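You operate a simulated robot arm through the tools that you are given. There is no shell and no other tool. Be economical: measure what you need, move in short steps, check, and stop when the job is done.

You run a simulated robot arm. Do the job below in one go: nothing can be reset, and whatever is moved stays where it is left.

TASK
Take the white spoon and put it on the plate with the red rim. Take the spoon with the green handle and leave it on the dining table top. Close the yellow drawer. Take the tumbler with the red band and put it on top of the round board. Open the fridge door, press the defrost button to switch it on and shut the door again. Put the wheat jar on the counter top away on the long platform top. Fetch the black mug and set it on the low trolley shelf. Fetch the blue bottle and stand it on the teal tray. Put one of the green bowls from the shelf under the drawer top on the black plate. Fetch the plate of flour and set it in the blue bowl. Pull the drawer of the work table open. Do these in any order. Set down upright: wheat jar, black mug, blue bottle.

Only the result counts: the job must be done as asked and must still hold three seconds after the hand-in. Knocking over, shifting, dropping, spilling or breaking anything else fails it.

THE ROBOT
A 7-joint arm with a fingered hand on a trunk, on a base that drives. Base frame: it is fixed to the floor where the robot stands at the start and does not move with it; the origin is under the middle of the robot, x ahead of it, y to its left, z up. Lengths are in mm, angles in rad, forces in N, time in s.
Its first joint turns from -2.007 to 2.007 rad. Places, roughly: black mug (13x8x9 cm) [-2200, 500, 900]; black plate (22x21x3 cm) [-2000, 4500, 800]; blue bottle (7x7x18 cm) [-2200, 2100, 800]; blue bowl (25x24x9 cm) [-2300, 3100, 400]; defrost button [-1300, -1100, 700]; dining table top [-2300, 4100, 800]; drawer of the work table [-2200, 3000, 600]; fridge door [-1200, -1000, 500]; green bowl (11x11x5 cm) [-2200, 2700, 300]; long platform top [600, 3200, 800]; low trolley shelf [100, 1100, 200]; plate of flour (18x18x3 cm) [-2200, 3200, 800]; plate with the red rim (18x18x3 cm) [-1300, -1200, 1000]; round board (19x19x4 cm) [-2200, 3000, 800]; spoon with the green handle (20x5x3 cm) [500, 2800, 900]; teal tray (21x25x3 cm) [-2100, -800, 900]; tumbler with the red band (9x8x12 cm) [-1100, -1100, 1000]; wheat jar [-2000, 250, 1000]; white spoon (18x4x3 cm) [500, -100, 900]; yellow drawer [300, 2900, 700]. Payload 3.1 kg.
Tool frame: the origin (TCP) lies between the finger pads and is the grasp point; the fingertips stand 22 mm ahead of it; z points along the fingers, y is the line along which they close. Largest opening 112 mm; the body of the gripper starts 60 mm behind the TCP. The gripper is a hand of 3 fingers: y runs from the thumb to the fingers, the wrist lies at [0, 0, -218] in the tool frame, and closing takes about 1.5 s.
Orientation is that of the tool frame in the base frame, as a unit quaternion [w, x, y, z]. With the fingers straight down and closing along the base's y, the tool's x points along the base's -x, its y along +y and its z along -z.

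THE INTERFACE
- The arm moves only by the tool step_arm. Its arguments are lists of equal length, an entry for each row: "turn": the turn, a rotation vector about the tool's x, y, z in units of 8 degrees (1.0 is 8 degrees), a list of three; "linear": the shift along the tool's x, y, z in units of 25 mm (1.0 is 25 mm), a list of three. In form: {"turn": [[wx, wy, wz], ...], "linear": [[x, y, z], ...]}. A call has 1 to 10 rows; each row shifts and turns the commanded pose from where the row before left it, along the tool's axes as they then stand. "grip" is the gripper command, from -1 (shut) to 1 (fully open), values between in proportion, set as the call begins (left out, the last holds). A call with a number of a shift or a turn outside -1 to 1 is refused whole. Rows are played at 5 a second. More than 50 mm and 0.15 rad between two rows, or a gripper value outside its range, and nothing of the call is played. Where a pose cannot be reached the arm comes as near as it can. A force on the tool above 40 N (or 10 N above the force at the start of the call, whichever is more), or a blocked arm, ends the call early, and 0.2 s more pass. Each finger travels about 108 mm/s and halts on what it meets, pressing with about 21 N; the grip force reading is that of the motor and also rises with nothing between the fingers. The clock runs only during rows and for 0.2 s after the last one: add rows that do not move to give the fingers time. It gives the time, the measured TCP pose, the force on the tool (base axes), the opening and the grip force at its end, in the units of the frame above (readings bear some noise), with the torque about the TCP (base axes, N m) and any sound that the robot's microphone picked up.
- Cameras (640 x 400 px; columns grow to the right, rows downward): "scene" is now at [9, 130.1, 1607]; the picture's right is [-0.29, -0.96, 0.00], its down [-0.78, 0.24, -0.58] and it looks along [0.56, -0.17, -0.81] (base axes); focal length 288 px, centre (320, 200). "wrist" rides on the gripper at [66, 3, -80] in the tool frame; the picture's right is [-0.05, 1.00, 0.00], its down [-0.77, -0.04, -0.64] and it looks along [-0.64, -0.03, 0.77] (tool axes); focal length 275 px, centre (320, 200). There is no depth. A picture from a camera that has moved, and an enlarged one, comes with that camera's place and axes in the base frame and with its lens.
- capture(camera): a new picture of that camera. The clock stands still meanwhile.
- slide_trunk(by): slides the trunk up (or, below 0, down) by that many mm; the arm and the scene camera ride with it, the base frame stays. It gives what a move gives, with no picture.
- drive_base(legs): drives the robot by 1 to 6 legs, each [ahead, left, turn to the left] in mm, mm and rad, along the robot's own axes; the way and the turn of a leg run together, so that a leg with both is an arc; at most 1500 mm and 3.142 rad a leg. The arm and the cameras ride along, it lands a little off, and it stops where it bumps. It gives what a move gives.
- set_fingers(finger1, finger2, thumb_bend): sets how far each is bent, from 0 (flat) to 1 (curled in); at 0.3 the hand is open as for a grip, at 0.7 the pads meet at the TCP. One left out holds its place. A second passes; each finger stops where it meets its share of the squeeze, and holds until it gets a number again. A gripper value or a shape takes the hand back. It gives what a move gives, with no picture; readings hold the bend of each and the force on the fingers (four entries, about 0 where the hand has none), thumb and palm.
- preshape(shape): the hand has 3 fingers and takes this shape, open, in about a second: jaw (thumb against the fingers, like two jaws); tri (thumb and two fingers); tip (a fingertip pinch); poke (one finger out to press); point (the index stretched); flat (the hand flat); cup (the hand cupped); fist (a fist). The gripper value then closes the fingers along that shape, each until it touches; the sizes above hold for jaw. It gives what a move gives, with no picture.
- turn_head(pan, tilt): turns the head with the scene camera to pan (to the left, within 2.705 rad either way) and tilt (down, from -0.506 to 1.204), counted from straight ahead of the robot. It gives what a move gives.
- zoom(camera, box): a new picture of the part [left, top, right, bottom] of that camera's present view, enlarged. The clock stands still meanwhile.
- sign_off(): hands the job in; it is judged then, once.

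Work in short steps. Places have to be worked out from the pictures, the camera data and where the tool is seen: move nearer, look again, correct. Check each grasp and each placing, and mend what went wrong. You have 535 turns and 326 pictures in all, those below and enlarged ones among them. Open the gripper and draw the arm clear of the work before you hand the job in, unless the task says otherwise; then end with one line.

The tools are called after ">>>" as a command line: name --argument value ..., lists and objects as JSON in quotes. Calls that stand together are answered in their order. step_arm: Moves the arm, as the interface text tells. Its arguments: {"type":"object","properties":{"turn":{"type":"array","items":{"type":"array","items":{"type":"number"}}},"linear":{"type":"array","items":{"type":"array","items":{"type":"number"}}},"grip":{"type":"number"}},"required":["turn","linear"]} The other tools are called the same way: slide_trunk (by) slides the trunk up or down; preshape (shape) gives the hand a shape; set_fingers (finger1, finger2, thumb_bend) moves the fingers one by one; drive_base (legs) drives the base; turn_head (pan, tilt) turns the head that bears the scene camera; capture (camera) takes a picture; zoom (camera, box) takes an enlarged picture of a part of a camera's view; sign_off () hands the job in.

At the start:

```text
clock: 0.0
tcp_pos: [413.6, -76.2, 1117.4]
tcp_rot: [-0.001, 0.0, 1.0, 0.0]
ft_force: [0.5, 0.4, -0.1]
moment: [-0.01, 0.0, 0.03]
opening: 112.0
grasp_force: 0.0
shape: jaw
bend: [0.3, 0.3, 0.3]
finger forces: [0.0, 0.1, 0.1, 0.0, 0.0, 0.0]
trunk travel left (down, up): [-750.0, 240.0]
robot x, y, heading: [-0.9, -3.2, 0.003]
head pan, tilt: [-0.3, 0.951]
```

scene: 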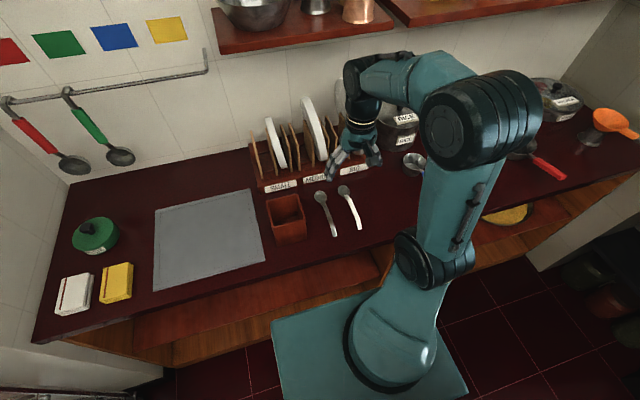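
wrist: 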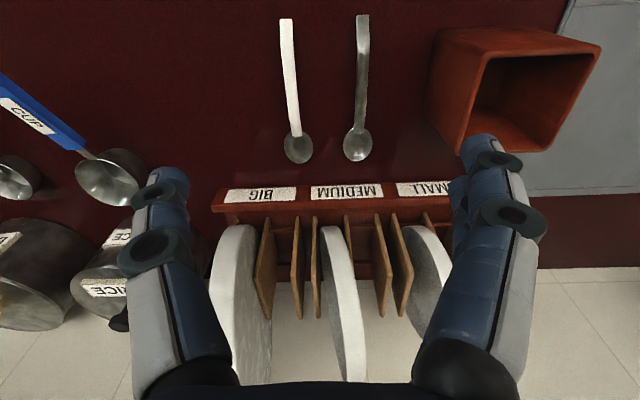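

The white-handled spoon lies along base x near y≈-110, x≈380–530, so the fingers already close across it. I'll go down part way above the handle and look again.

>>> step_arm --turn '[[0, 0, 0], [0, 0, 0], [0, 0, 0], [0, 0, 0], [0, 0, 0]]' --linear '[[0, -0.7, 1], [0, -0.6, 1], [0, 0, 1], [0, 0, 1], [0, 0, 0.5]]'

>>> capture --camera "wrist"

```text
clock: 1.2
tcp_pos: [413.1, -108.5, 1005.1]
tcp_rot: [0.001, -0.001, 1.0, 0.0]
ft_force: [0.3, -0.7, -0.4]
moment: [0.01, 0.01, 0.03]
opening: 112.0
grasp_force: 0.1
shape: jaw
bend: [0.3, 0.3, 0.3]
finger forces: [0.1, 0.0, 0.1, 0.1, 0.0, 0.0]
trunk travel left (down, up): [-750.0, 240.0]
robot x, y, heading: [0.7, -1.2, 0.001]
head pan, tilt: [-0.3, 0.951]
```

```text
323 pictures are left
camera wrist: at [348.3, -105.4, 1085.2], right [0.05, 1.0, 0.0], down [0.77, -0.04, 0.64], along [0.64, -0.03, -0.77], focal length 275 px, centre (320, 200)
```

wrist: 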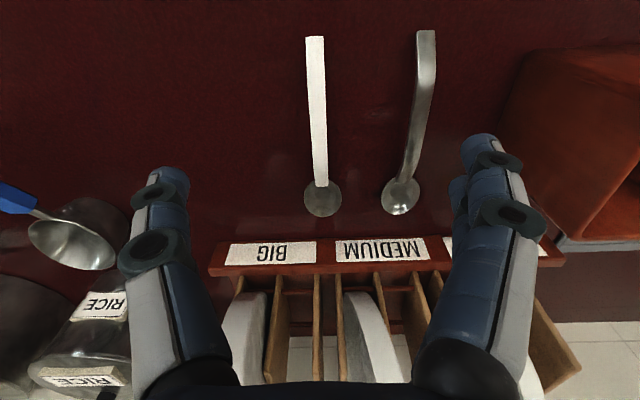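

Triangulating, the counter is at z≈860 and the spoon's handle at y≈-111. I narrow the hand and go down over x≈450.

>>> step_arm --turn '[[0, 0, 0], [0, 0, 0], [0, 0, 0], [0, 0, 0], [0, 0, 0]]' --linear '[[-0.75, -0.1, 0.9], [-0.75, 0, 0.9], [0, 0, 1], [0, 0, 1], [0, 0, 0]]' --grip -0.2

>>> capture --camera "wrist"

```text
clock: 2.4
tcp_pos: [451.3, -109.9, 909.4]
tcp_rot: [-0.001, 0.0, 1.0, 0.0]
ft_force: [0.3, 0.0, 0.4]
moment: [0.01, 0.01, 0.04]
opening: 45.1
grasp_force: 0.2
shape: jaw
bend: [0.73, 0.73, 0.7]
finger forces: [0.1, 0.0, 0.1, 0.0, 0.0, 0.1]
trunk travel left (down, up): [-750.0, 240.0]
robot x, y, heading: [0.7, -0.3, -0.001]
head pan, tilt: [-0.3, 0.951]
```

```text
322 pictures are left
camera wrist: at [385.9, -107.0, 990.8], right [0.05, 1.0, 0.0], down [0.77, -0.04, 0.64], along [0.64, -0.03, -0.77], focal length 275 px, centre (320, 200)
```

wrist: 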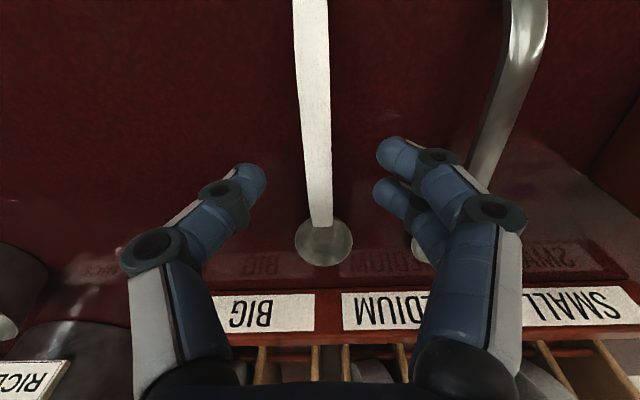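

The handle is between thumb and fingers. I go down about 22 mm and close.

>>> step_arm --turn '[[0, 0, 0], [0, 0, 0]]' --linear '[[0, 0, 0.5], [0, 0, 0.5]]'

>>> step_arm --turn '[[0, 0, 0], [0, 0, 0], [0, 0, 0], [0, 0, 0], [0, 0, 0], [0, 0, 0]]' --linear '[[0, 0, 0], [0, 0, 0], [0, 0, 0], [0, 0, 0], [0, 0, 0], [0, 0, 0]]' --grip -1

>>> capture --camera "wrist"

```text
clock: 3.0
tcp_pos: [452.7, -111.0, 884.1]
tcp_rot: [0.0, 0.0, 1.0, 0.0]
ft_force: [0.1, -0.3, -0.4]
moment: [0.0, -0.04, 0.01]
opening: 45.3
grasp_force: 0.1
shape: jaw
bend: [0.73, 0.73, 0.7]
finger forces: [0.0, 0.1, 0.1, 0.0, 0.1, 0.0]
trunk travel left (down, up): [-750.0, 240.0]
robot x, y, heading: [-0.7, -2.3, -0.004]
head pan, tilt: [-0.3, 0.951]
```

```text
clock: 4.4
tcp_pos: [452.2, -109.2, 883.5]
tcp_rot: [-0.001, 0.0, 1.0, -0.001]
ft_force: [-0.8, 0.4, 0.0]
moment: [-0.04, -0.01, 0.01]
opening: 0.1
grasp_force: 21.0
shape: jaw
bend: [0.7, 0.7, 0.73]
finger forces: [0.0, 0.5, 0.0, 0.0, 0.5, 0.0]
trunk travel left (down, up): [-750.0, 240.0]
robot x, y, heading: [-0.8, 2.3, 0.002]
head pan, tilt: [-0.3, 0.951]
```

```text
321 pictures are left
camera wrist: at [386.5, -107.7, 965.7], right [0.05, 1.0, 0.0], down [0.77, -0.04, 0.64], along [0.64, -0.03, -0.77], focal length 275 px, centre (320, 200)
```

wrist: 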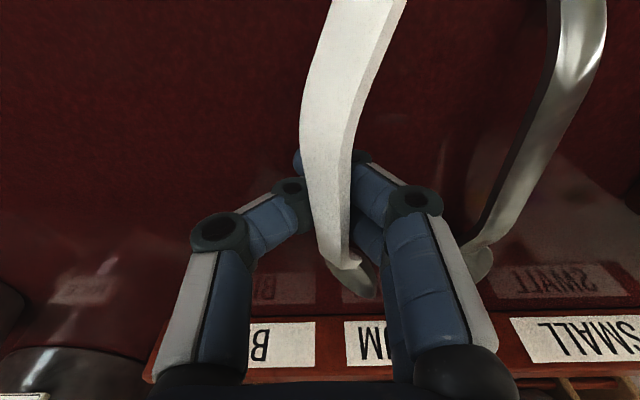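

The pads met under the arched handle and tipped it up rather than gripping it. I open again gently and look.

>>> step_arm --turn '[[0, 0, 0], [0, 0, 0], [0, 0, 0], [0, 0, 0]]' --linear '[[0, 0, 0], [0, 0, 0], [0, 0, 0], [0, 0, 0]]' --grip -0.2

>>> capture --camera "wrist"

>>> zoom --camera "scene" --box '[240, 120, 440, 245]'

```text
clock: 5.4
tcp_pos: [453.3, -110.2, 885.1]
tcp_rot: [0.0, 0.0, 1.0, 0.0]
ft_force: [-0.7, -0.3, -0.1]
moment: [0.04, 0.0, -0.01]
opening: 44.3
grasp_force: 0.1
shape: jaw
bend: [0.73, 0.73, 0.7]
finger forces: [0.0, 0.1, 0.0, 0.1, 0.1, 0.0]
trunk travel left (down, up): [-750.0, 240.0]
robot x, y, heading: [0.3, -0.6, -0.002]
head pan, tilt: [-0.3, 0.951]
```

```text
320 pictures are left
camera wrist: at [386.4, -107.7, 965.7], right [0.05, 1.0, 0.0], down [0.77, -0.04, 0.64], along [0.64, -0.03, -0.77], focal length 275 px, centre (320, 200)
```

wrist: 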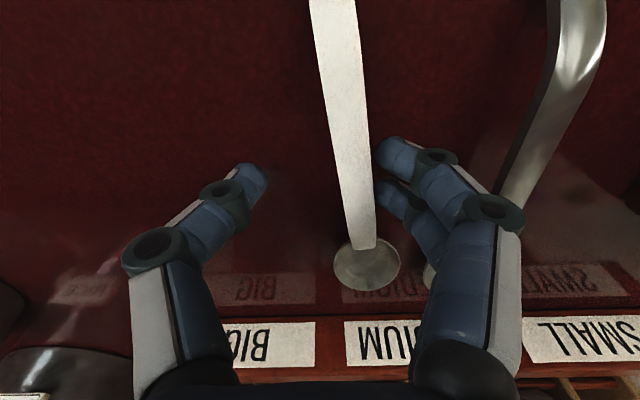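

```text
3.20 times, centred on (340, 182) of scene
camera zoom: at [9.1, 130.1, 1607.0], right [-0.29, -0.96, 0.0], down [-0.78, 0.24, -0.58], along [0.56, -0.17, -0.81], focal length 921 px, centre (256, 256)
```

zoom: 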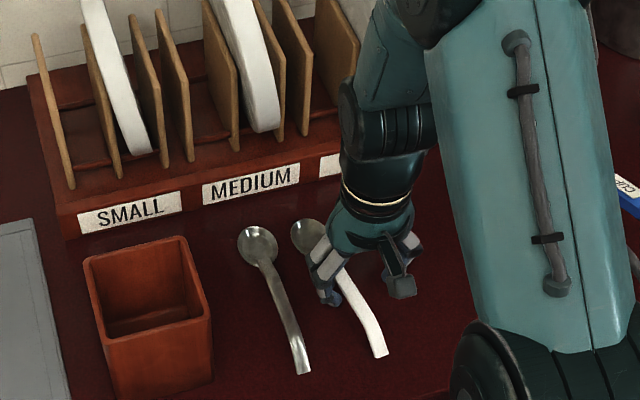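

The handle lies low now, at y≈-95. I shift 14 mm toward +y and lower in small steps until I feel the counter.

>>> step_arm --turn '[[0, 0, 0], [0, 0, 0], [0, 0, 0]]' --linear '[[0, 0.5, 0], [0, 0, 0.16], [0, 0, 0.16]]'

>>> capture --camera "wrist"

```text
clock: 6.2
tcp_pos: [451.8, -98.4, 877.0]
tcp_rot: [0.0, 0.0, 1.0, 0.0]
ft_force: [-0.5, -0.1, -0.9]
moment: [0.01, 0.0, 0.0]
opening: 44.4
grasp_force: 0.1
shape: jaw
bend: [0.73, 0.73, 0.7]
finger forces: [0.1, 0.0, 0.1, 0.0, 0.0, 0.0]
trunk travel left (down, up): [-750.0, 240.0]
robot x, y, heading: [-5.0, -5.8, 0.001]
head pan, tilt: [-0.3, 0.951]
```

```text
318 pictures are left
camera wrist: at [385.8, -95.5, 957.9], right [0.05, 1.0, 0.0], down [0.77, -0.04, 0.64], along [0.64, -0.03, -0.77], focal length 275 px, centre (320, 200)
```

wrist: 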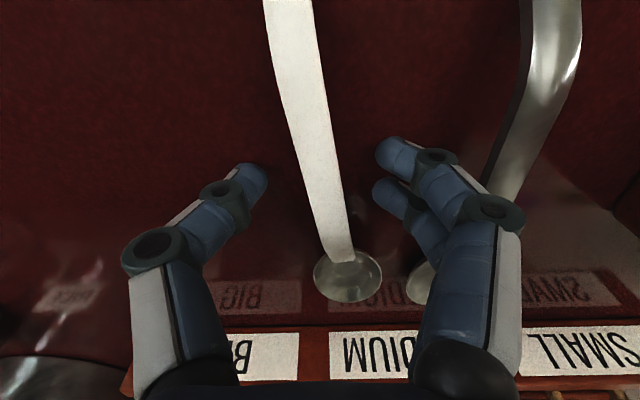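

The spoon is yawed ~0.15 rad; I turn to match, go slightly lower and close.

>>> step_arm --turn '[[0, 0, -1], [0, 0, 0], [0, 0, 0]]' --linear '[[0, 0, 0], [0, 0, 0.12], [0, 0, 0.12]]'

>>> step_arm --turn '[[0, 0, 0], [0, 0, 0], [0, 0, 0], [0, 0, 0], [0, 0, 0], [0, 0, 0]]' --linear '[[0, 0, 0], [0, 0, 0], [0, 0, 0], [0, 0, 0], [0, 0, 0], [0, 0, 0]]' --grip -1

>>> capture --camera "wrist"

```text
clock: 7.0
tcp_pos: [451.0, -98.2, 870.7]
tcp_rot: [0.002, -0.069, 0.998, -0.001]
ft_force: [0.9, 0.9, 21.1]
moment: [0.25, 0.03, -0.03]
opening: 45.5
grasp_force: 0.1
shape: jaw
bend: [0.75, 0.74, 0.7]
finger forces: [7.7, 7.1, 0.1, 0.0, 5.9, 0.0]
trunk travel left (down, up): [-750.0, 240.0]
robot x, y, heading: [1.3, -0.9, 0.002]
head pan, tilt: [-0.3, 0.951]
```

```text
clock: 8.4
tcp_pos: [451.7, -99.7, 870.0]
tcp_rot: [0.0, -0.07, 0.998, 0.0]
ft_force: [0.4, 0.7, -0.4]
moment: [-0.02, 0.0, 0.0]
opening: 0.0
grasp_force: 21.1
shape: jaw
bend: [0.71, 0.71, 0.74]
finger forces: [0.6, 0.8, 0.0, 0.0, 0.3, 0.1]
trunk travel left (down, up): [-750.0, 240.0]
robot x, y, heading: [-2.1, -1.0, -0.001]
head pan, tilt: [-0.3, 0.951]
```

```text
317 pictures are left
camera wrist: at [385.9, -105.4, 951.4], right [-0.09, 1.0, 0.0], down [0.77, 0.07, 0.64], along [0.63, 0.06, -0.77], focal length 275 px, centre (320, 200)
```

wrist: 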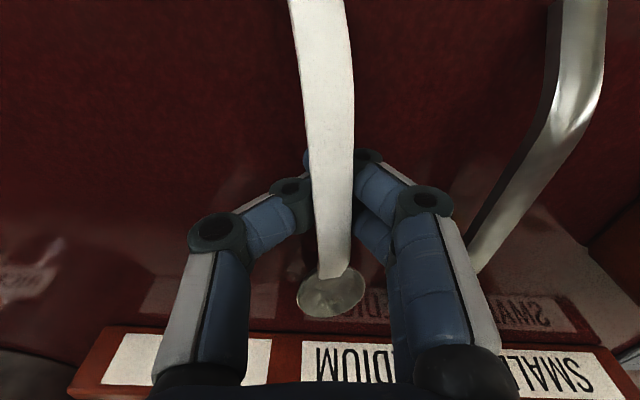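

The pads again met below the arched handle (counter felt at about z=849). I open, rise to TCP≈890 and close again.

>>> step_arm --turn '[[0, 0, 0], [0, 0, 0], [0, 0, 0], [0, 0, 0]]' --linear '[[0, 0, 0], [0, 0, 0], [0, 0, 0], [0, 0, -0.84]]' --grip -0.3

>>> step_arm --turn '[[0, 0, 0], [0, 0, 0], [0, 0, 0], [0, 0, 0], [0, 0, 0], [0, 0, 0]]' --linear '[[0, 0, 0], [0, 0, 0], [0, 0, 0], [0, 0, 0], [0, 0, 0], [0, 0, 0]]' --grip -1

>>> capture --camera "wrist"

```text
clock: 9.4
tcp_pos: [450.8, -98.5, 891.5]
tcp_rot: [0.0, -0.069, 0.998, -0.001]
ft_force: [0.1, 0.1, 0.3]
moment: [-0.01, -0.01, -0.02]
opening: 38.8
grasp_force: 0.0
shape: jaw
bend: [0.74, 0.74, 0.7]
finger forces: [0.0, 0.0, 0.1, 0.1, 0.1, 0.1]
trunk travel left (down, up): [-750.0, 240.0]
robot x, y, heading: [-1.5, -1.0, 0.0]
head pan, tilt: [-0.3, 0.951]
```

```text
clock: 10.8
tcp_pos: [451.1, -97.9, 890.3]
tcp_rot: [0.001, -0.07, 0.998, 0.0]
ft_force: [0.0, -0.8, -0.1]
moment: [-0.02, -0.04, 0.03]
opening: 7.7
grasp_force: 21.1
shape: jaw
bend: [0.71, 0.71, 0.7]
finger forces: [9.5, 9.4, 0.0, 0.0, 18.7, 0.0]
trunk travel left (down, up): [-750.0, 240.0]
robot x, y, heading: [1.3, -0.7, -0.001]
head pan, tilt: [-0.3, 0.951]
```

```text
316 pictures are left
camera wrist: at [385.4, -105.4, 971.9], right [-0.09, 1.0, 0.0], down [0.77, 0.07, 0.64], along [0.63, 0.06, -0.77], focal length 275 px, centre (320, 200)
```

wrist: 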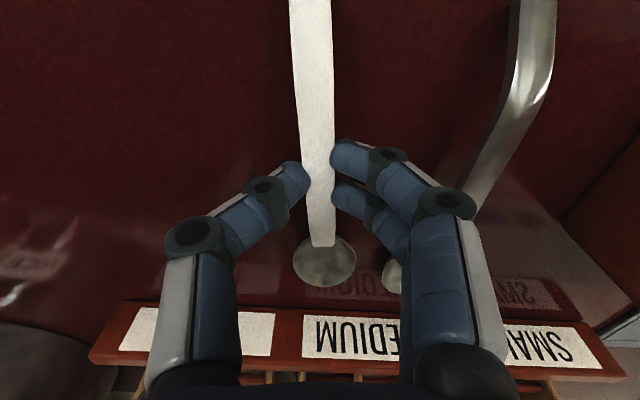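

Now the handle is held between the tips with balanced force. I lift it.

>>> step_arm --turn '[[0, 0, 0], [0, 0, 0], [0, 0, 0], [0, 0, 0], [0, 0, 0], [0, 0, 0], [0, 0, 0], [0, 0, 0], [0, 0, 0]]' --linear '[[0, 0, -0.4], [0, 0, -0.8], [0, 0, -1], [0, 0, -1], [0, 0, -1], [0, 0, -1], [0, 0, -1], [0, 0, -1], [0, 0, -1]]'

>>> capture --camera "wrist"

```text
clock: 12.8
tcp_pos: [452.3, -98.7, 1098.6]
tcp_rot: [0.0, -0.07, 0.998, -0.001]
ft_force: [-0.1, -0.8, -1.1]
moment: [0.03, 0.04, -0.07]
opening: 8.0
grasp_force: 20.6
shape: jaw
bend: [0.71, 0.71, 0.7]
finger forces: [9.5, 9.3, 0.0, 0.0, 18.7, 0.0]
trunk travel left (down, up): [-750.0, 240.0]
robot x, y, heading: [-1.6, 0.5, -0.001]
head pan, tilt: [-0.3, 0.951]
```

```text
315 pictures are left
camera wrist: at [386.2, -104.7, 1177.8], right [-0.09, 1.0, 0.0], down [0.77, 0.07, 0.64], along [0.63, 0.06, -0.77], focal length 275 px, centre (320, 200)
```

wrist: 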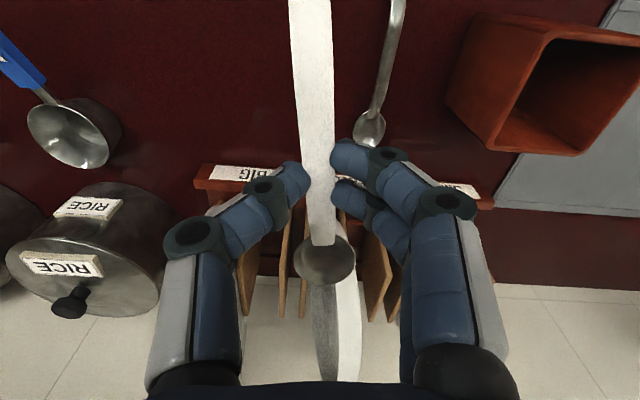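

Spoon is held. Now I look around for driving, first toward the fridge (behind right) and the trolley side.

>>> turn_head --pan -2.4 --tilt 0.5

>>> capture --camera "scene"

>>> turn_head --pan 2.6 --tilt 0.4

>>> capture --camera "scene"

>>> turn_head --pan 1.5 --tilt 0.5

>>> capture --camera "scene"

```text
clock: 14.8
tcp_pos: [452.1, -99.5, 1095.8]
tcp_rot: [0.0, -0.07, 0.998, 0.0]
ft_force: [-0.1, -0.3, -1.0]
moment: [-0.01, -0.04, -0.02]
opening: 8.2
grasp_force: 21.2
shape: jaw
bend: [0.71, 0.71, 0.7]
finger forces: [9.4, 9.3, 0.0, 0.0, 18.7, 0.0]
trunk travel left (down, up): [-750.0, 240.0]
robot x, y, heading: [0.3, -0.5, -0.003]
head pan, tilt: [-2.4, 0.499]
```

```text
314 pictures are left
camera scene: at [-127.3, 90.0, 1644.5], right [-0.68, 0.74, 0.0], down [0.35, 0.32, -0.88], along [-0.65, -0.59, -0.48], focal length 288 px, centre (320, 200)
```

scene: 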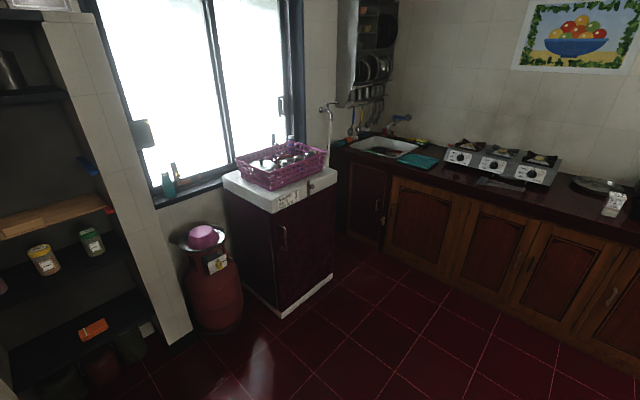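

```text
clock: 18.7
tcp_pos: [451.8, -98.5, 1096.5]
tcp_rot: [0.0, -0.069, 0.998, 0.0]
ft_force: [0.2, 0.2, 0.0]
moment: [-0.03, 0.02, -0.01]
opening: 8.1
grasp_force: 21.2
shape: jaw
bend: [0.71, 0.71, 0.7]
finger forces: [9.4, 9.3, 0.0, 0.0, 18.7, 0.1]
trunk travel left (down, up): [-750.0, 240.0]
robot x, y, heading: [-1.7, 4.0, 0.002]
head pan, tilt: [2.601, 0.4]
```

```text
313 pictures are left
camera scene: at [-139.7, 199.2, 1653.7], right [0.52, 0.86, 0.0], down [0.33, -0.2, -0.92], along [-0.79, 0.47, -0.39], focal length 288 px, centre (320, 200)
```

scene: 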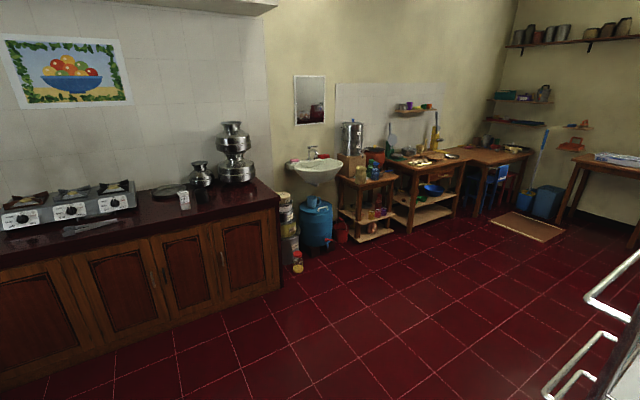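

```text
clock: 20.1
tcp_pos: [452.4, -99.4, 1095.8]
tcp_rot: [-0.001, -0.07, 0.998, 0.0]
ft_force: [-0.2, -0.6, -0.6]
moment: [0.01, 0.02, 0.0]
opening: 7.9
grasp_force: 21.1
shape: jaw
bend: [0.71, 0.71, 0.7]
finger forces: [9.4, 9.3, 0.0, 0.0, 18.7, 0.0]
trunk travel left (down, up): [-750.0, 240.0]
robot x, y, heading: [2.4, -2.0, -0.004]
head pan, tilt: [1.499, 0.499]
```

```text
312 pictures are left
camera scene: at [-53.9, 242.3, 1644.5], right [1.0, -0.07, 0.0], down [-0.03, -0.48, -0.88], along [0.06, 0.88, -0.48], focal length 288 px, centre (320, 200)
```

scene: 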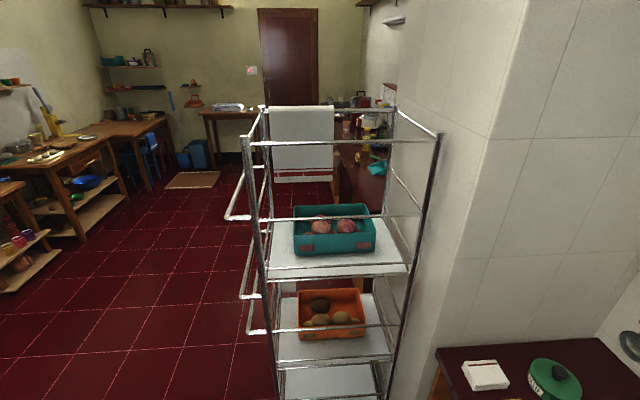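

Room is clear between the counters; the small fridge stands back right with its handle face toward +y and a basket on top. I back off, turn right and drive to a spot in front of it.

>>> drive_base --legs '[[-500, 0, 0], [0, 0, -1.571], [0, -650, 0], [300, 0, 0]]'

>>> turn_head --pan 0 --tilt 0.8

>>> capture --camera "scene"

>>> capture --camera "wrist"

```text
clock: 31.6
tcp_pos: [-1217.6, -781.0, 1095.4]
tcp_rot: [0.0, 0.646, 0.764, 0.0]
ft_force: [0.2, -1.1, -0.1]
moment: [0.03, -0.03, 0.0]
opening: 7.9
grasp_force: 21.1
shape: jaw
bend: [0.71, 0.71, 0.7]
finger forces: [9.4, 9.4, 0.0, 0.1, 18.7, 0.0]
trunk travel left (down, up): [-750.0, 240.0]
robot x, y, heading: [-1132.2, -324.3, -1.54]
head pan, tilt: [1.499, 0.499]
```

```text
clock: 33.2
tcp_pos: [-1218.2, -781.2, 1095.7]
tcp_rot: [0.0, 0.644, 0.765, 0.0]
ft_force: [-0.4, -0.5, -0.2]
moment: [-0.02, 0.0, 0.0]
opening: 8.1
grasp_force: 21.5
shape: jaw
bend: [0.71, 0.71, 0.7]
finger forces: [9.4, 9.4, 0.0, 0.0, 18.7, 0.0]
trunk travel left (down, up): [-750.0, 240.0]
robot x, y, heading: [-1131.6, -325.3, -1.539]
head pan, tilt: [0.0, 0.799]
```

```text
311 pictures are left
camera scene: at [-979.6, -344.0, 1618.6], right [-1.0, -0.03, 0.0], down [-0.02, 0.72, -0.7], along [0.02, -0.7, -0.72], focal length 288 px, centre (320, 200)
```

scene: 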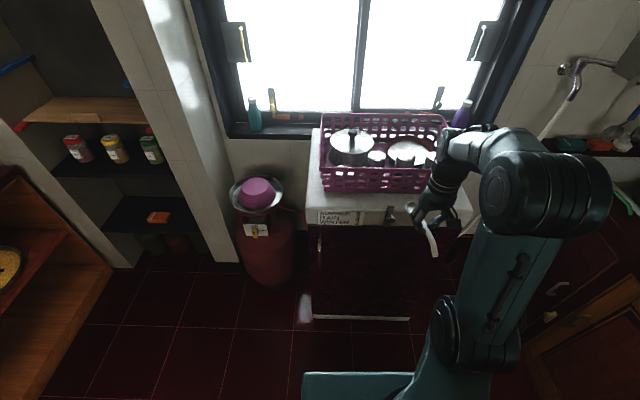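

```text
310 pictures are left
camera wrist: at [-1225.4, -715.7, 1177.3], right [0.99, 0.12, 0.0], down [0.09, -0.77, 0.64], along [0.08, -0.63, -0.77], focal length 275 px, centre (320, 200)
```

wrist: 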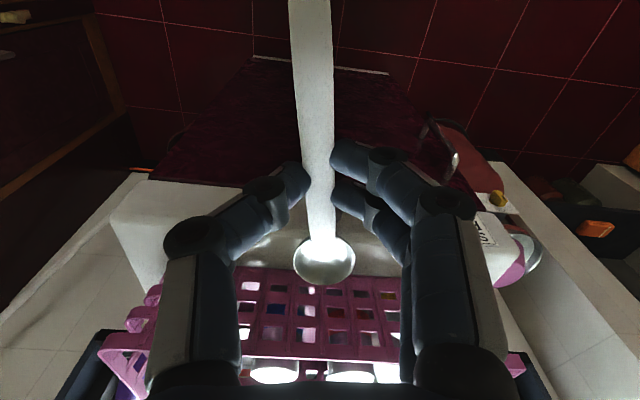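

The fridge is ahead, with a purple basket on top. I zoom to find the red-rimmed plate and tumbler.

>>> zoom --camera "scene" --box '[300, 90, 480, 230]'

```text
2.86 times, centred on (390, 160) of scene
camera zoom: at [-979.6, -344.0, 1618.6], right [-1.0, -0.03, 0.0], down [-0.02, 0.72, -0.7], along [0.02, -0.7, -0.72], focal length 822 px, centre (120, 314)
```

zoom: 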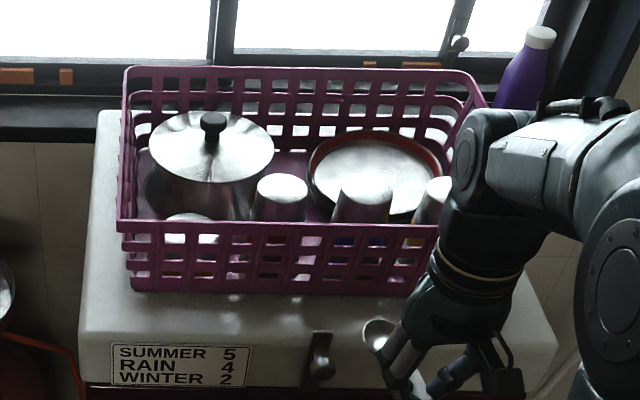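

The plate stands in the basket at about [-1280,-1220], behind a row of tumblers. I raise the trunk and drive a bit nearer, then test forward reach.

>>> slide_trunk --by 120

>>> drive_base --legs '[[180, 0, -0.03]]'

>>> capture --camera "scene"

>>> capture --camera "wrist"

```text
clock: 34.7
tcp_pos: [-1216.9, -780.8, 1217.1]
tcp_rot: [0.0, 0.644, 0.765, 0.0]
ft_force: [-0.2, 0.5, -0.8]
moment: [0.03, 0.01, -0.03]
opening: 7.9
grasp_force: 21.0
shape: jaw
bend: [0.71, 0.71, 0.7]
finger forces: [9.4, 9.3, 0.0, 0.0, 18.7, 0.1]
trunk travel left (down, up): [-870.0, 120.0]
robot x, y, heading: [-1134.2, -326.7, -1.539]
head pan, tilt: [0.0, 0.799]
```

```text
clock: 36.2
tcp_pos: [-1227.3, -959.2, 1216.8]
tcp_rot: [0.0, 0.655, 0.755, 0.002]
ft_force: [0.6, 0.0, 0.0]
moment: [0.0, 0.06, -0.01]
opening: 7.9
grasp_force: 21.3
shape: jaw
bend: [0.71, 0.71, 0.7]
finger forces: [9.5, 9.3, 0.0, 0.0, 18.7, 0.0]
trunk travel left (down, up): [-870.0, 120.0]
robot x, y, heading: [-1132.6, -505.8, -1.57]
head pan, tilt: [0.0, 0.799]
```

```text
308 pictures are left
camera scene: at [-977.4, -528.3, 1738.6], right [-1.0, 0.0, 0.0], down [0.0, 0.72, -0.7], along [0.0, -0.7, -0.72], focal length 288 px, centre (320, 200)
```

scene: 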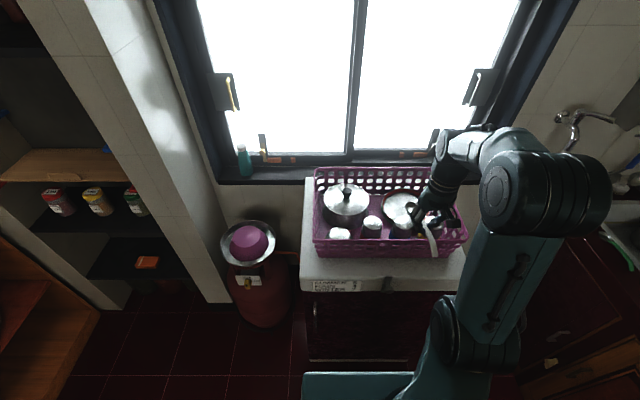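

```text
307 pictures are left
camera wrist: at [-1233.6, -893.0, 1297.4], right [1.0, 0.09, 0.0], down [0.07, -0.77, 0.64], along [0.06, -0.63, -0.77], focal length 275 px, centre (320, 200)
```

wrist: 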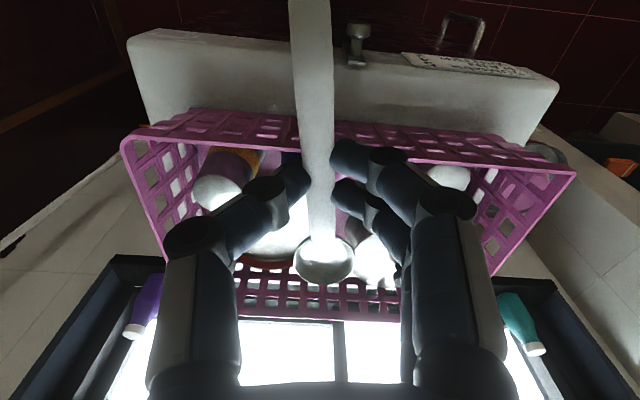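

Two views put the plate centre at about [-1264,-1212], z≈990. I'll turn the spoon 80° so it lies across the plate, away from the tumblers in front.

>>> step_arm --turn '[[0, 0, 1], [0, 0, 1], [0, 0, 1], [0, 0, 1], [0, 0, 1], [0, 0, 1], [0, 0, 1], [0, 0, 1], [0, 0, 1], [0, 0, 1]]' --linear '[[0, 0, 0], [0, 0, 0], [0, 0, 0], [0, 0, 0], [0, 0, 0], [0, 0, 0], [0, 0, 0], [0, 0, 0], [0, 0, 0], [0, 0, 0]]'

>>> capture --camera "scene"

```text
clock: 38.4
tcp_pos: [-1228.1, -958.9, 1215.6]
tcp_rot: [0.0, 0.988, 0.157, 0.0]
ft_force: [0.1, -0.3, -0.9]
moment: [-0.01, 0.01, 0.01]
opening: 7.8
grasp_force: 20.8
shape: jaw
bend: [0.71, 0.71, 0.7]
finger forces: [9.4, 9.3, 0.0, 0.0, 18.7, 0.0]
trunk travel left (down, up): [-870.0, 120.0]
robot x, y, heading: [-1128.2, -504.2, -1.572]
head pan, tilt: [0.0, 0.799]
```

```text
306 pictures are left
camera scene: at [-977.2, -528.8, 1738.5], right [-1.0, 0.0, 0.0], down [0.0, 0.72, -0.7], along [0.0, -0.7, -0.72], focal length 288 px, centre (320, 200)
```

scene: 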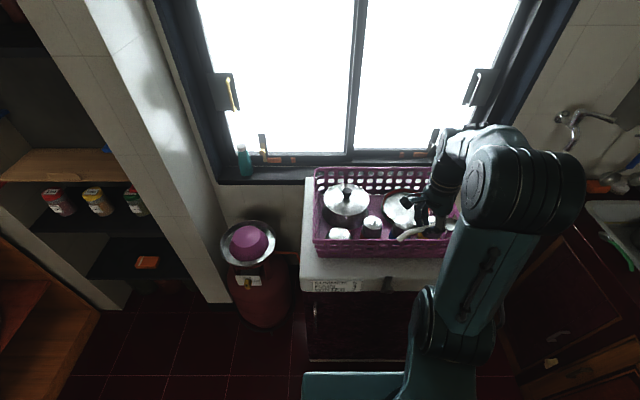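

18° more brings it straight across; then I move forward over the plate at this height.

>>> step_arm --turn '[[0, 0, 1], [0, 0, 1], [0, 0, 0.25], [0, 0, 0], [0, 0, 0], [0, 0, 0], [0, 0, 0], [0, 0, 0], [0, 0, 0], [0, 0, 0]]' --linear '[[0, 0, 0], [0, 0, 0], [0, 0, 0], [-0.4, 1, 0], [-0.4, 1, 0], [-0.3, 1, 0], [-0.3, 1, 0], [0, 1, 0], [0, 1, 0], [0, 1, 0]]'

>>> capture --camera "scene"

>>> capture --camera "wrist"

```text
clock: 40.6
tcp_pos: [-1262.4, -1136.7, 1214.9]
tcp_rot: [-0.003, 1.0, 0.001, 0.001]
ft_force: [0.0, -0.9, 0.4]
moment: [0.0, 0.0, 0.0]
opening: 8.0
grasp_force: 21.7
shape: jaw
bend: [0.71, 0.71, 0.7]
finger forces: [9.4, 9.3, 0.1, 0.0, 18.8, 0.1]
trunk travel left (down, up): [-870.0, 120.0]
robot x, y, heading: [-1129.6, -506.0, -1.57]
head pan, tilt: [0.0, 0.799]
```

```text
305 pictures are left
camera scene: at [-977.8, -531.3, 1738.6], right [-1.0, 0.0, 0.0], down [0.0, 0.72, -0.7], along [0.0, -0.7, -0.72], focal length 288 px, centre (320, 200)
```

scene: 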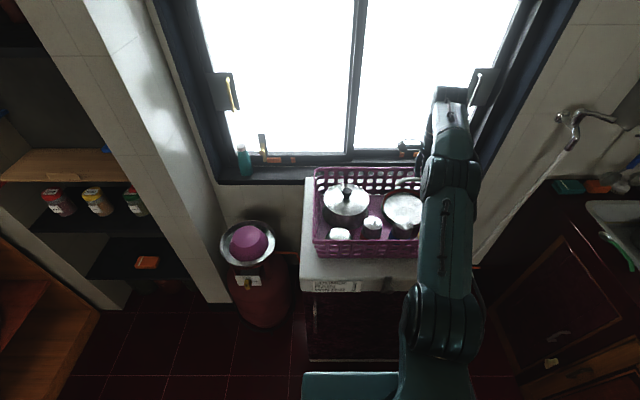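

```text
304 pictures are left
camera wrist: at [-1195.7, -1139.9, 1295.7], right [-0.05, -1.0, -0.01], down [-0.77, 0.03, 0.64], along [-0.63, 0.03, -0.77], focal length 275 px, centre (320, 200)
```

wrist: 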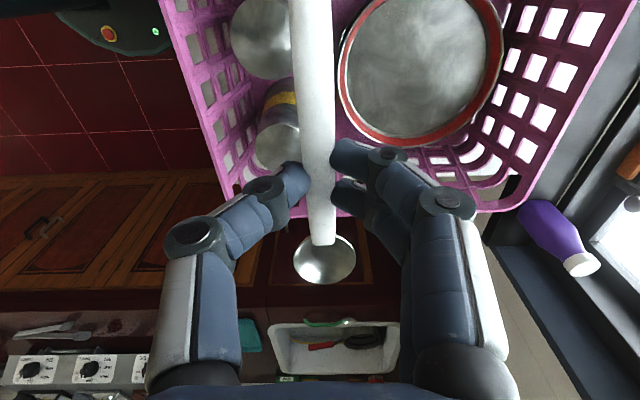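

The arm reaches. The wrist view puts the plate centre at about [-1273,-1238]; I move over it and start down, then look.

>>> step_arm --turn '[[0, 0, 0], [0, 0, 0], [0, 0, 0], [0, 0, 0], [0, 0, 0], [0, 0, 0], [0, 0, 0]]' --linear '[[0, 1, 0], [0, 1, 0], [-0.3, 1, 0], [0, 0.9, 0], [0, 0, 1], [0, 0, 1], [0, 0, 1]]'

>>> capture --camera "wrist"

>>> zoom --camera "scene" --box '[290, 140, 490, 265]'

```text
clock: 42.2
tcp_pos: [-1259.2, -1137.1, 1139.0]
tcp_rot: [0.001, 1.0, 0.001, 0.0]
ft_force: [0.5, 0.4, 0.6]
moment: [0.01, -0.02, -0.04]
opening: 7.7
grasp_force: 21.6
shape: jaw
bend: [0.71, 0.71, 0.7]
finger forces: [9.5, 9.4, 0.0, 0.0, 18.8, 0.1]
out of reach, approached as far as the arm can: row 1, 2, 3, 4
trunk travel left (down, up): [-870.0, 120.0]
robot x, y, heading: [-1130.5, -506.9, -1.566]
head pan, tilt: [0.0, 0.799]
```

```text
303 pictures are left
camera wrist: at [-1193.9, -1140.6, 1220.3], right [-0.05, -1.0, 0.0], down [-0.77, 0.04, 0.64], along [-0.64, 0.03, -0.77], focal length 275 px, centre (320, 200)
```

wrist: 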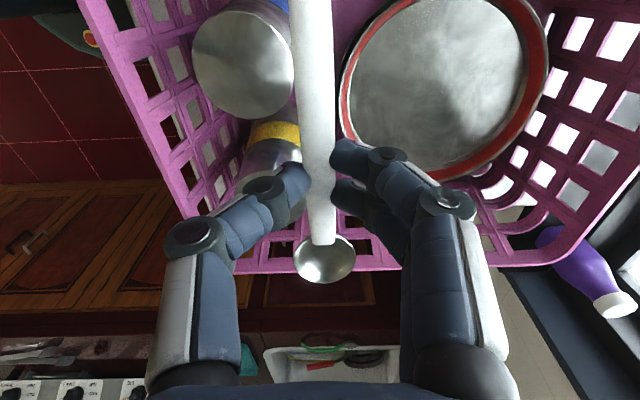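

```text
3.20 times, centred on (390, 202) of scene
camera zoom: at [-977.5, -528.9, 1738.6], right [-1.0, 0.0, 0.0], down [0.0, 0.72, -0.7], along [0.0, -0.7, -0.72], focal length 921 px, centre (96, 192)
```

zoom: 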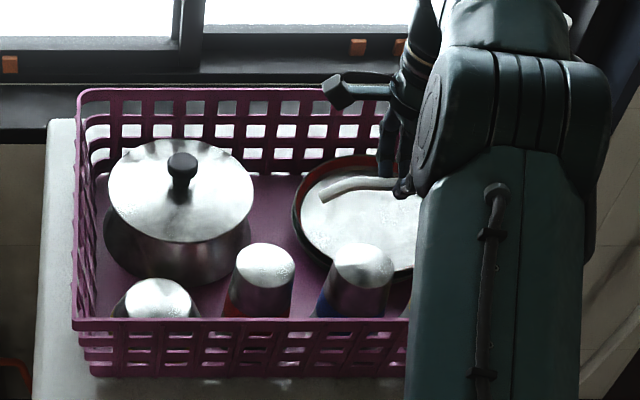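

The arm stopped at full reach (y≈-1137). I lift a bit and drive the base 95 mm nearer.

>>> step_arm --turn '[[0, 0, 0], [0, 0, 0]]' --linear '[[0, 0, -1], [0, -0.5, -1]]'

>>> drive_base --legs '[[100, 0, 0]]'

>>> capture --camera "wrist"

```text
clock: 42.8
tcp_pos: [-1260.0, -1122.5, 1189.3]
tcp_rot: [0.0, 1.0, 0.001, 0.0]
ft_force: [-0.1, -0.6, 0.0]
moment: [-0.05, -0.02, -0.03]
opening: 8.0
grasp_force: 21.3
shape: jaw
bend: [0.71, 0.71, 0.7]
finger forces: [9.5, 9.3, 0.1, 0.1, 18.7, 0.0]
trunk travel left (down, up): [-870.0, 120.0]
robot x, y, heading: [-1130.1, -505.6, -1.571]
head pan, tilt: [0.0, 0.799]
```

```text
clock: 44.0
tcp_pos: [-1259.4, -1222.6, 1188.6]
tcp_rot: [0.0, 1.0, 0.002, -0.001]
ft_force: [0.0, 0.3, -0.6]
moment: [-0.01, -0.01, 0.01]
opening: 7.7
grasp_force: 21.4
shape: jaw
bend: [0.71, 0.71, 0.7]
finger forces: [9.3, 9.3, 0.1, 0.1, 18.7, 0.1]
trunk travel left (down, up): [-870.0, 120.0]
robot x, y, heading: [-1128.2, -607.3, -1.57]
head pan, tilt: [0.0, 0.799]
```

```text
301 pictures are left
camera wrist: at [-1192.3, -1225.9, 1270.3], right [-0.04, -1.0, 0.0], down [-0.77, 0.03, 0.64], along [-0.64, 0.03, -0.77], focal length 275 px, centre (320, 200)
```

wrist: 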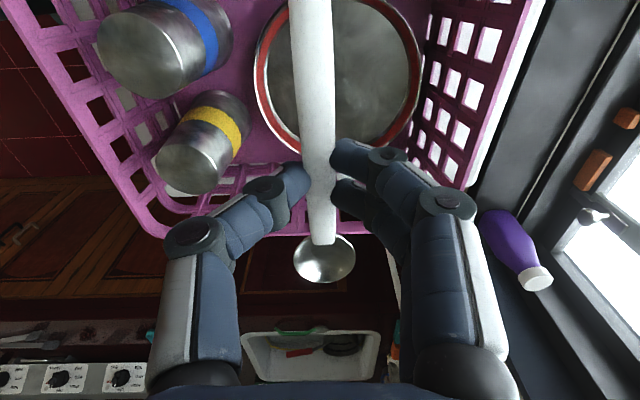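

The hand is now over the plate (centre ≈[-1271,-1239]). I shift 14 mm and go down most of the way.

>>> step_arm --turn '[[0, 0, 0], [0, 0, 0], [0, 0, 0], [0, 0, 0], [0, 0, 0], [0, 0, 0]]' --linear '[[0, 0.6, 0], [0, 0, 1], [0, 0, 1], [0, 0, 1], [0, 0, 1], [0, 0, 1]]'

>>> capture --camera "wrist"

>>> zoom --camera "scene" --box '[290, 180, 490, 305]'

```text
clock: 45.4
tcp_pos: [-1259.1, -1237.4, 1063.1]
tcp_rot: [0.0, 1.0, 0.002, -0.001]
ft_force: [0.7, 0.4, -0.3]
moment: [-0.02, -0.01, -0.01]
opening: 7.7
grasp_force: 20.8
shape: jaw
bend: [0.71, 0.71, 0.7]
finger forces: [9.5, 9.3, 0.1, 0.0, 18.6, 0.1]
trunk travel left (down, up): [-870.0, 120.0]
robot x, y, heading: [-1126.9, -607.7, -1.564]
head pan, tilt: [0.0, 0.799]
```

```text
300 pictures are left
camera wrist: at [-1191.8, -1241.9, 1144.5], right [-0.04, -1.0, 0.0], down [-0.77, 0.03, 0.64], along [-0.64, 0.03, -0.77], focal length 275 px, centre (320, 200)
```

wrist: 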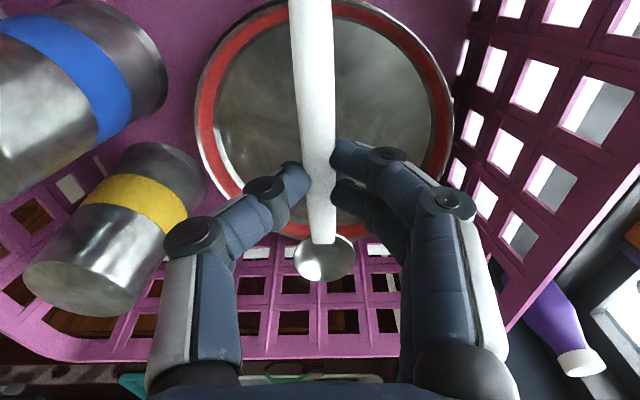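

```text
3.20 times, centred on (390, 242) of scene
camera zoom: at [-977.2, -627.7, 1738.6], right [-1.0, 0.0, 0.0], down [0.0, 0.72, -0.7], along [0.0, -0.7, -0.72], focal length 921 px, centre (96, 64)
```

zoom: 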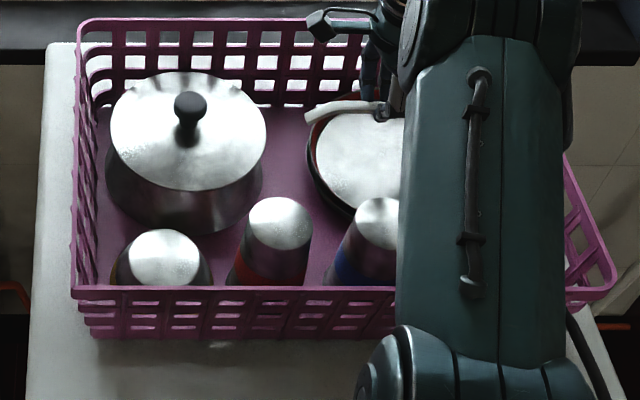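

Spoon is centred over the plate. I lower in small steps watching the force.

>>> step_arm --turn '[[0, 0, 0], [0, 0, 0], [0, 0, 0], [0, 0, 0]]' --linear '[[0, 0, 0.4], [0, 0, 0.4], [0, 0, 0.3], [0, 0, 0.2]]'

>>> capture --camera "wrist"

```text
clock: 46.4
tcp_pos: [-1259.0, -1237.1, 1032.3]
tcp_rot: [0.0, 1.0, 0.003, 0.0]
ft_force: [-0.5, 0.2, -0.7]
moment: [-0.01, -0.02, 0.01]
opening: 7.8
grasp_force: 20.9
shape: jaw
bend: [0.71, 0.71, 0.7]
finger forces: [9.4, 9.3, 0.0, 0.0, 18.6, 0.0]
trunk travel left (down, up): [-870.0, 120.0]
robot x, y, heading: [-1127.1, -603.5, -1.568]
head pan, tilt: [0.0, 0.799]
```

```text
298 pictures are left
camera wrist: at [-1193.2, -1241.2, 1112.8], right [-0.04, -1.0, 0.0], down [-0.77, 0.03, 0.64], along [-0.64, 0.03, -0.77], focal length 275 px, centre (320, 200)
```

wrist: 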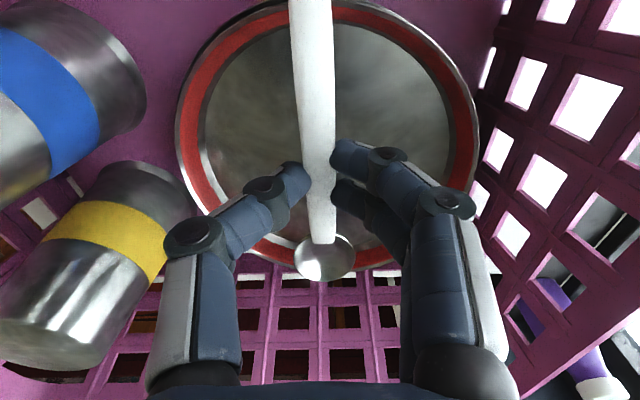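

Still about 40 mm above the plate by its apparent size. I continue down slowly.

>>> step_arm --turn '[[0, 0, 0], [0, 0, 0], [0, 0, 0], [0, 0, 0]]' --linear '[[0, 0, 0.3], [0, 0, 0.3], [0, 0, 0.2], [0, 0, 0.2]]'

>>> capture --camera "wrist"

```text
clock: 47.4
tcp_pos: [-1258.2, -1237.4, 1008.0]
tcp_rot: [0.0, 1.0, 0.002, -0.001]
ft_force: [1.0, -0.4, 1.1]
moment: [-0.01, -0.01, -0.01]
opening: 8.1
grasp_force: 21.0
shape: jaw
bend: [0.71, 0.71, 0.7]
finger forces: [9.5, 9.5, 0.1, 0.0, 19.0, 0.0]
trunk travel left (down, up): [-870.0, 120.0]
robot x, y, heading: [-1127.8, -607.8, -1.572]
head pan, tilt: [0.0, 0.799]
```

```text
297 pictures are left
camera wrist: at [-1192.8, -1240.8, 1088.8], right [-0.04, -1.0, 0.0], down [-0.77, 0.03, 0.64], along [-0.64, 0.03, -0.77], focal length 275 px, centre (320, 200)
```

wrist: 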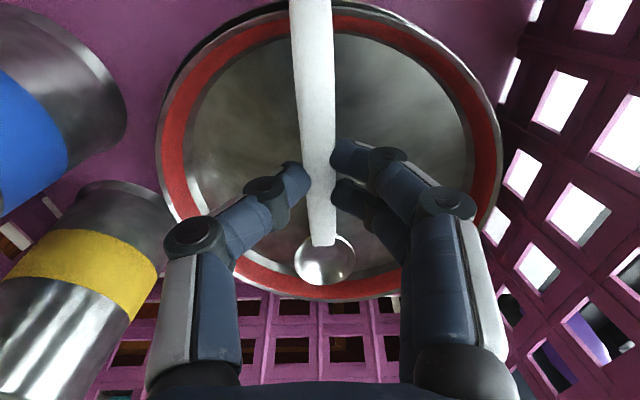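

The force hints at first contact. I continue in 3 mm steps.

>>> step_arm --turn '[[0, 0, 0], [0, 0, 0]]' --linear '[[0, 0, 0.12], [0, 0, 0.12]]'

```text
clock: 48.0
tcp_pos: [-1257.0, -1237.2, 1002.8]
tcp_rot: [0.001, 1.0, 0.002, 0.0]
ft_force: [3.7, 0.7, 13.0]
moment: [-0.06, -0.04, 0.02]
opening: 8.5
grasp_force: 20.9
shape: jaw
bend: [0.72, 0.72, 0.71]
finger forces: [11.2, 12.0, 0.0, 0.1, 23.2, 0.0]
trunk travel left (down, up): [-870.0, 120.0]
robot x, y, heading: [-1133.5, -607.0, -1.569]
head pan, tilt: [0.0, 0.799]
```

Contact at TCP≈1003 (13 N). I ease up 3 mm, then open slightly to release.

>>> step_arm --turn '[[0, 0, 0], [0, 0, 0]]' --linear '[[0, 0, -0.14], [0, 0, 0]]'

>>> step_arm --turn '[[0, 0, 0], [0, 0, 0], [0, 0, 0]]' --linear '[[0, 0, 0], [0, 0, 0], [0, 0, 0]]' --grip -0.5

>>> capture --camera "wrist"

```text
clock: 48.6
tcp_pos: [-1257.8, -1238.2, 1004.5]
tcp_rot: [0.001, 1.0, 0.001, 0.0]
ft_force: [2.1, -1.3, 1.7]
moment: [-0.01, 0.04, 0.02]
opening: 8.4
grasp_force: 21.1
shape: jaw
bend: [0.72, 0.72, 0.71]
finger forces: [10.4, 11.1, 0.0, 0.0, 21.3, 0.0]
trunk travel left (down, up): [-870.0, 120.0]
robot x, y, heading: [-1129.2, -598.6, -1.564]
head pan, tilt: [0.0, 0.799]
```

```text
clock: 49.4
tcp_pos: [-1258.0, -1237.4, 1005.2]
tcp_rot: [0.001, 1.0, 0.002, -0.001]
ft_force: [0.4, -0.3, -0.9]
moment: [0.01, 0.0, -0.02]
opening: 27.8
grasp_force: 0.0
shape: jaw
bend: [0.73, 0.73, 0.7]
finger forces: [0.1, 0.0, 0.0, 0.1, 0.1, 0.0]
trunk travel left (down, up): [-870.0, 120.0]
robot x, y, heading: [-1127.4, -604.4, -1.572]
head pan, tilt: [0.0, 0.799]
```

```text
296 pictures are left
camera wrist: at [-1192.2, -1241.2, 1085.6], right [-0.04, -1.0, 0.0], down [-0.77, 0.03, 0.64], along [-0.64, 0.03, -0.77], focal length 275 px, centre (320, 200)
```

wrist: 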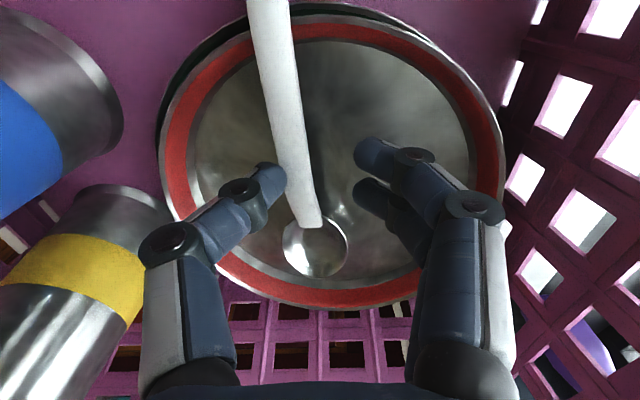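

The spoon rests in the plate. I ease the thumb away and go straight up.

>>> step_arm --turn '[[0, 0, 0], [0, 0, 0], [0, 0, 0], [0, 0, 0], [0, 0, 0], [0, 0, 0], [0, 0, 0], [0, 0, 0]]' --linear '[[0, -0.2, 0], [0, 0, -0.5], [0, 0, -1], [0, 0, -1], [0, 0, -1], [0, 0, -1], [0, 0, -1], [0, 0, -1]]'

>>> capture --camera "wrist"

```text
clock: 51.2
tcp_pos: [-1258.7, -1231.4, 1166.7]
tcp_rot: [0.0, 1.0, 0.002, 0.0]
ft_force: [-1.2, -0.3, 0.4]
moment: [-0.04, 0.0, 0.0]
opening: 27.8
grasp_force: 0.1
shape: jaw
bend: [0.73, 0.73, 0.7]
finger forces: [0.0, 0.0, 0.1, 0.0, 0.0, 0.1]
trunk travel left (down, up): [-870.0, 120.0]
robot x, y, heading: [-1130.3, -601.6, -1.568]
head pan, tilt: [0.0, 0.799]
```

```text
295 pictures are left
camera wrist: at [-1191.6, -1235.9, 1247.8], right [-0.04, -1.0, 0.0], down [-0.77, 0.03, 0.64], along [-0.64, 0.03, -0.77], focal length 275 px, centre (320, 200)
```

wrist: 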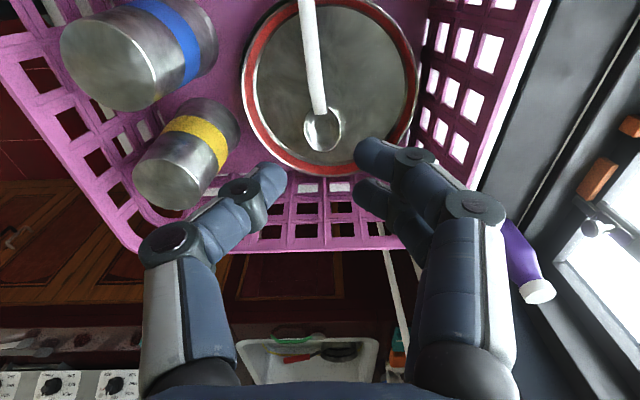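

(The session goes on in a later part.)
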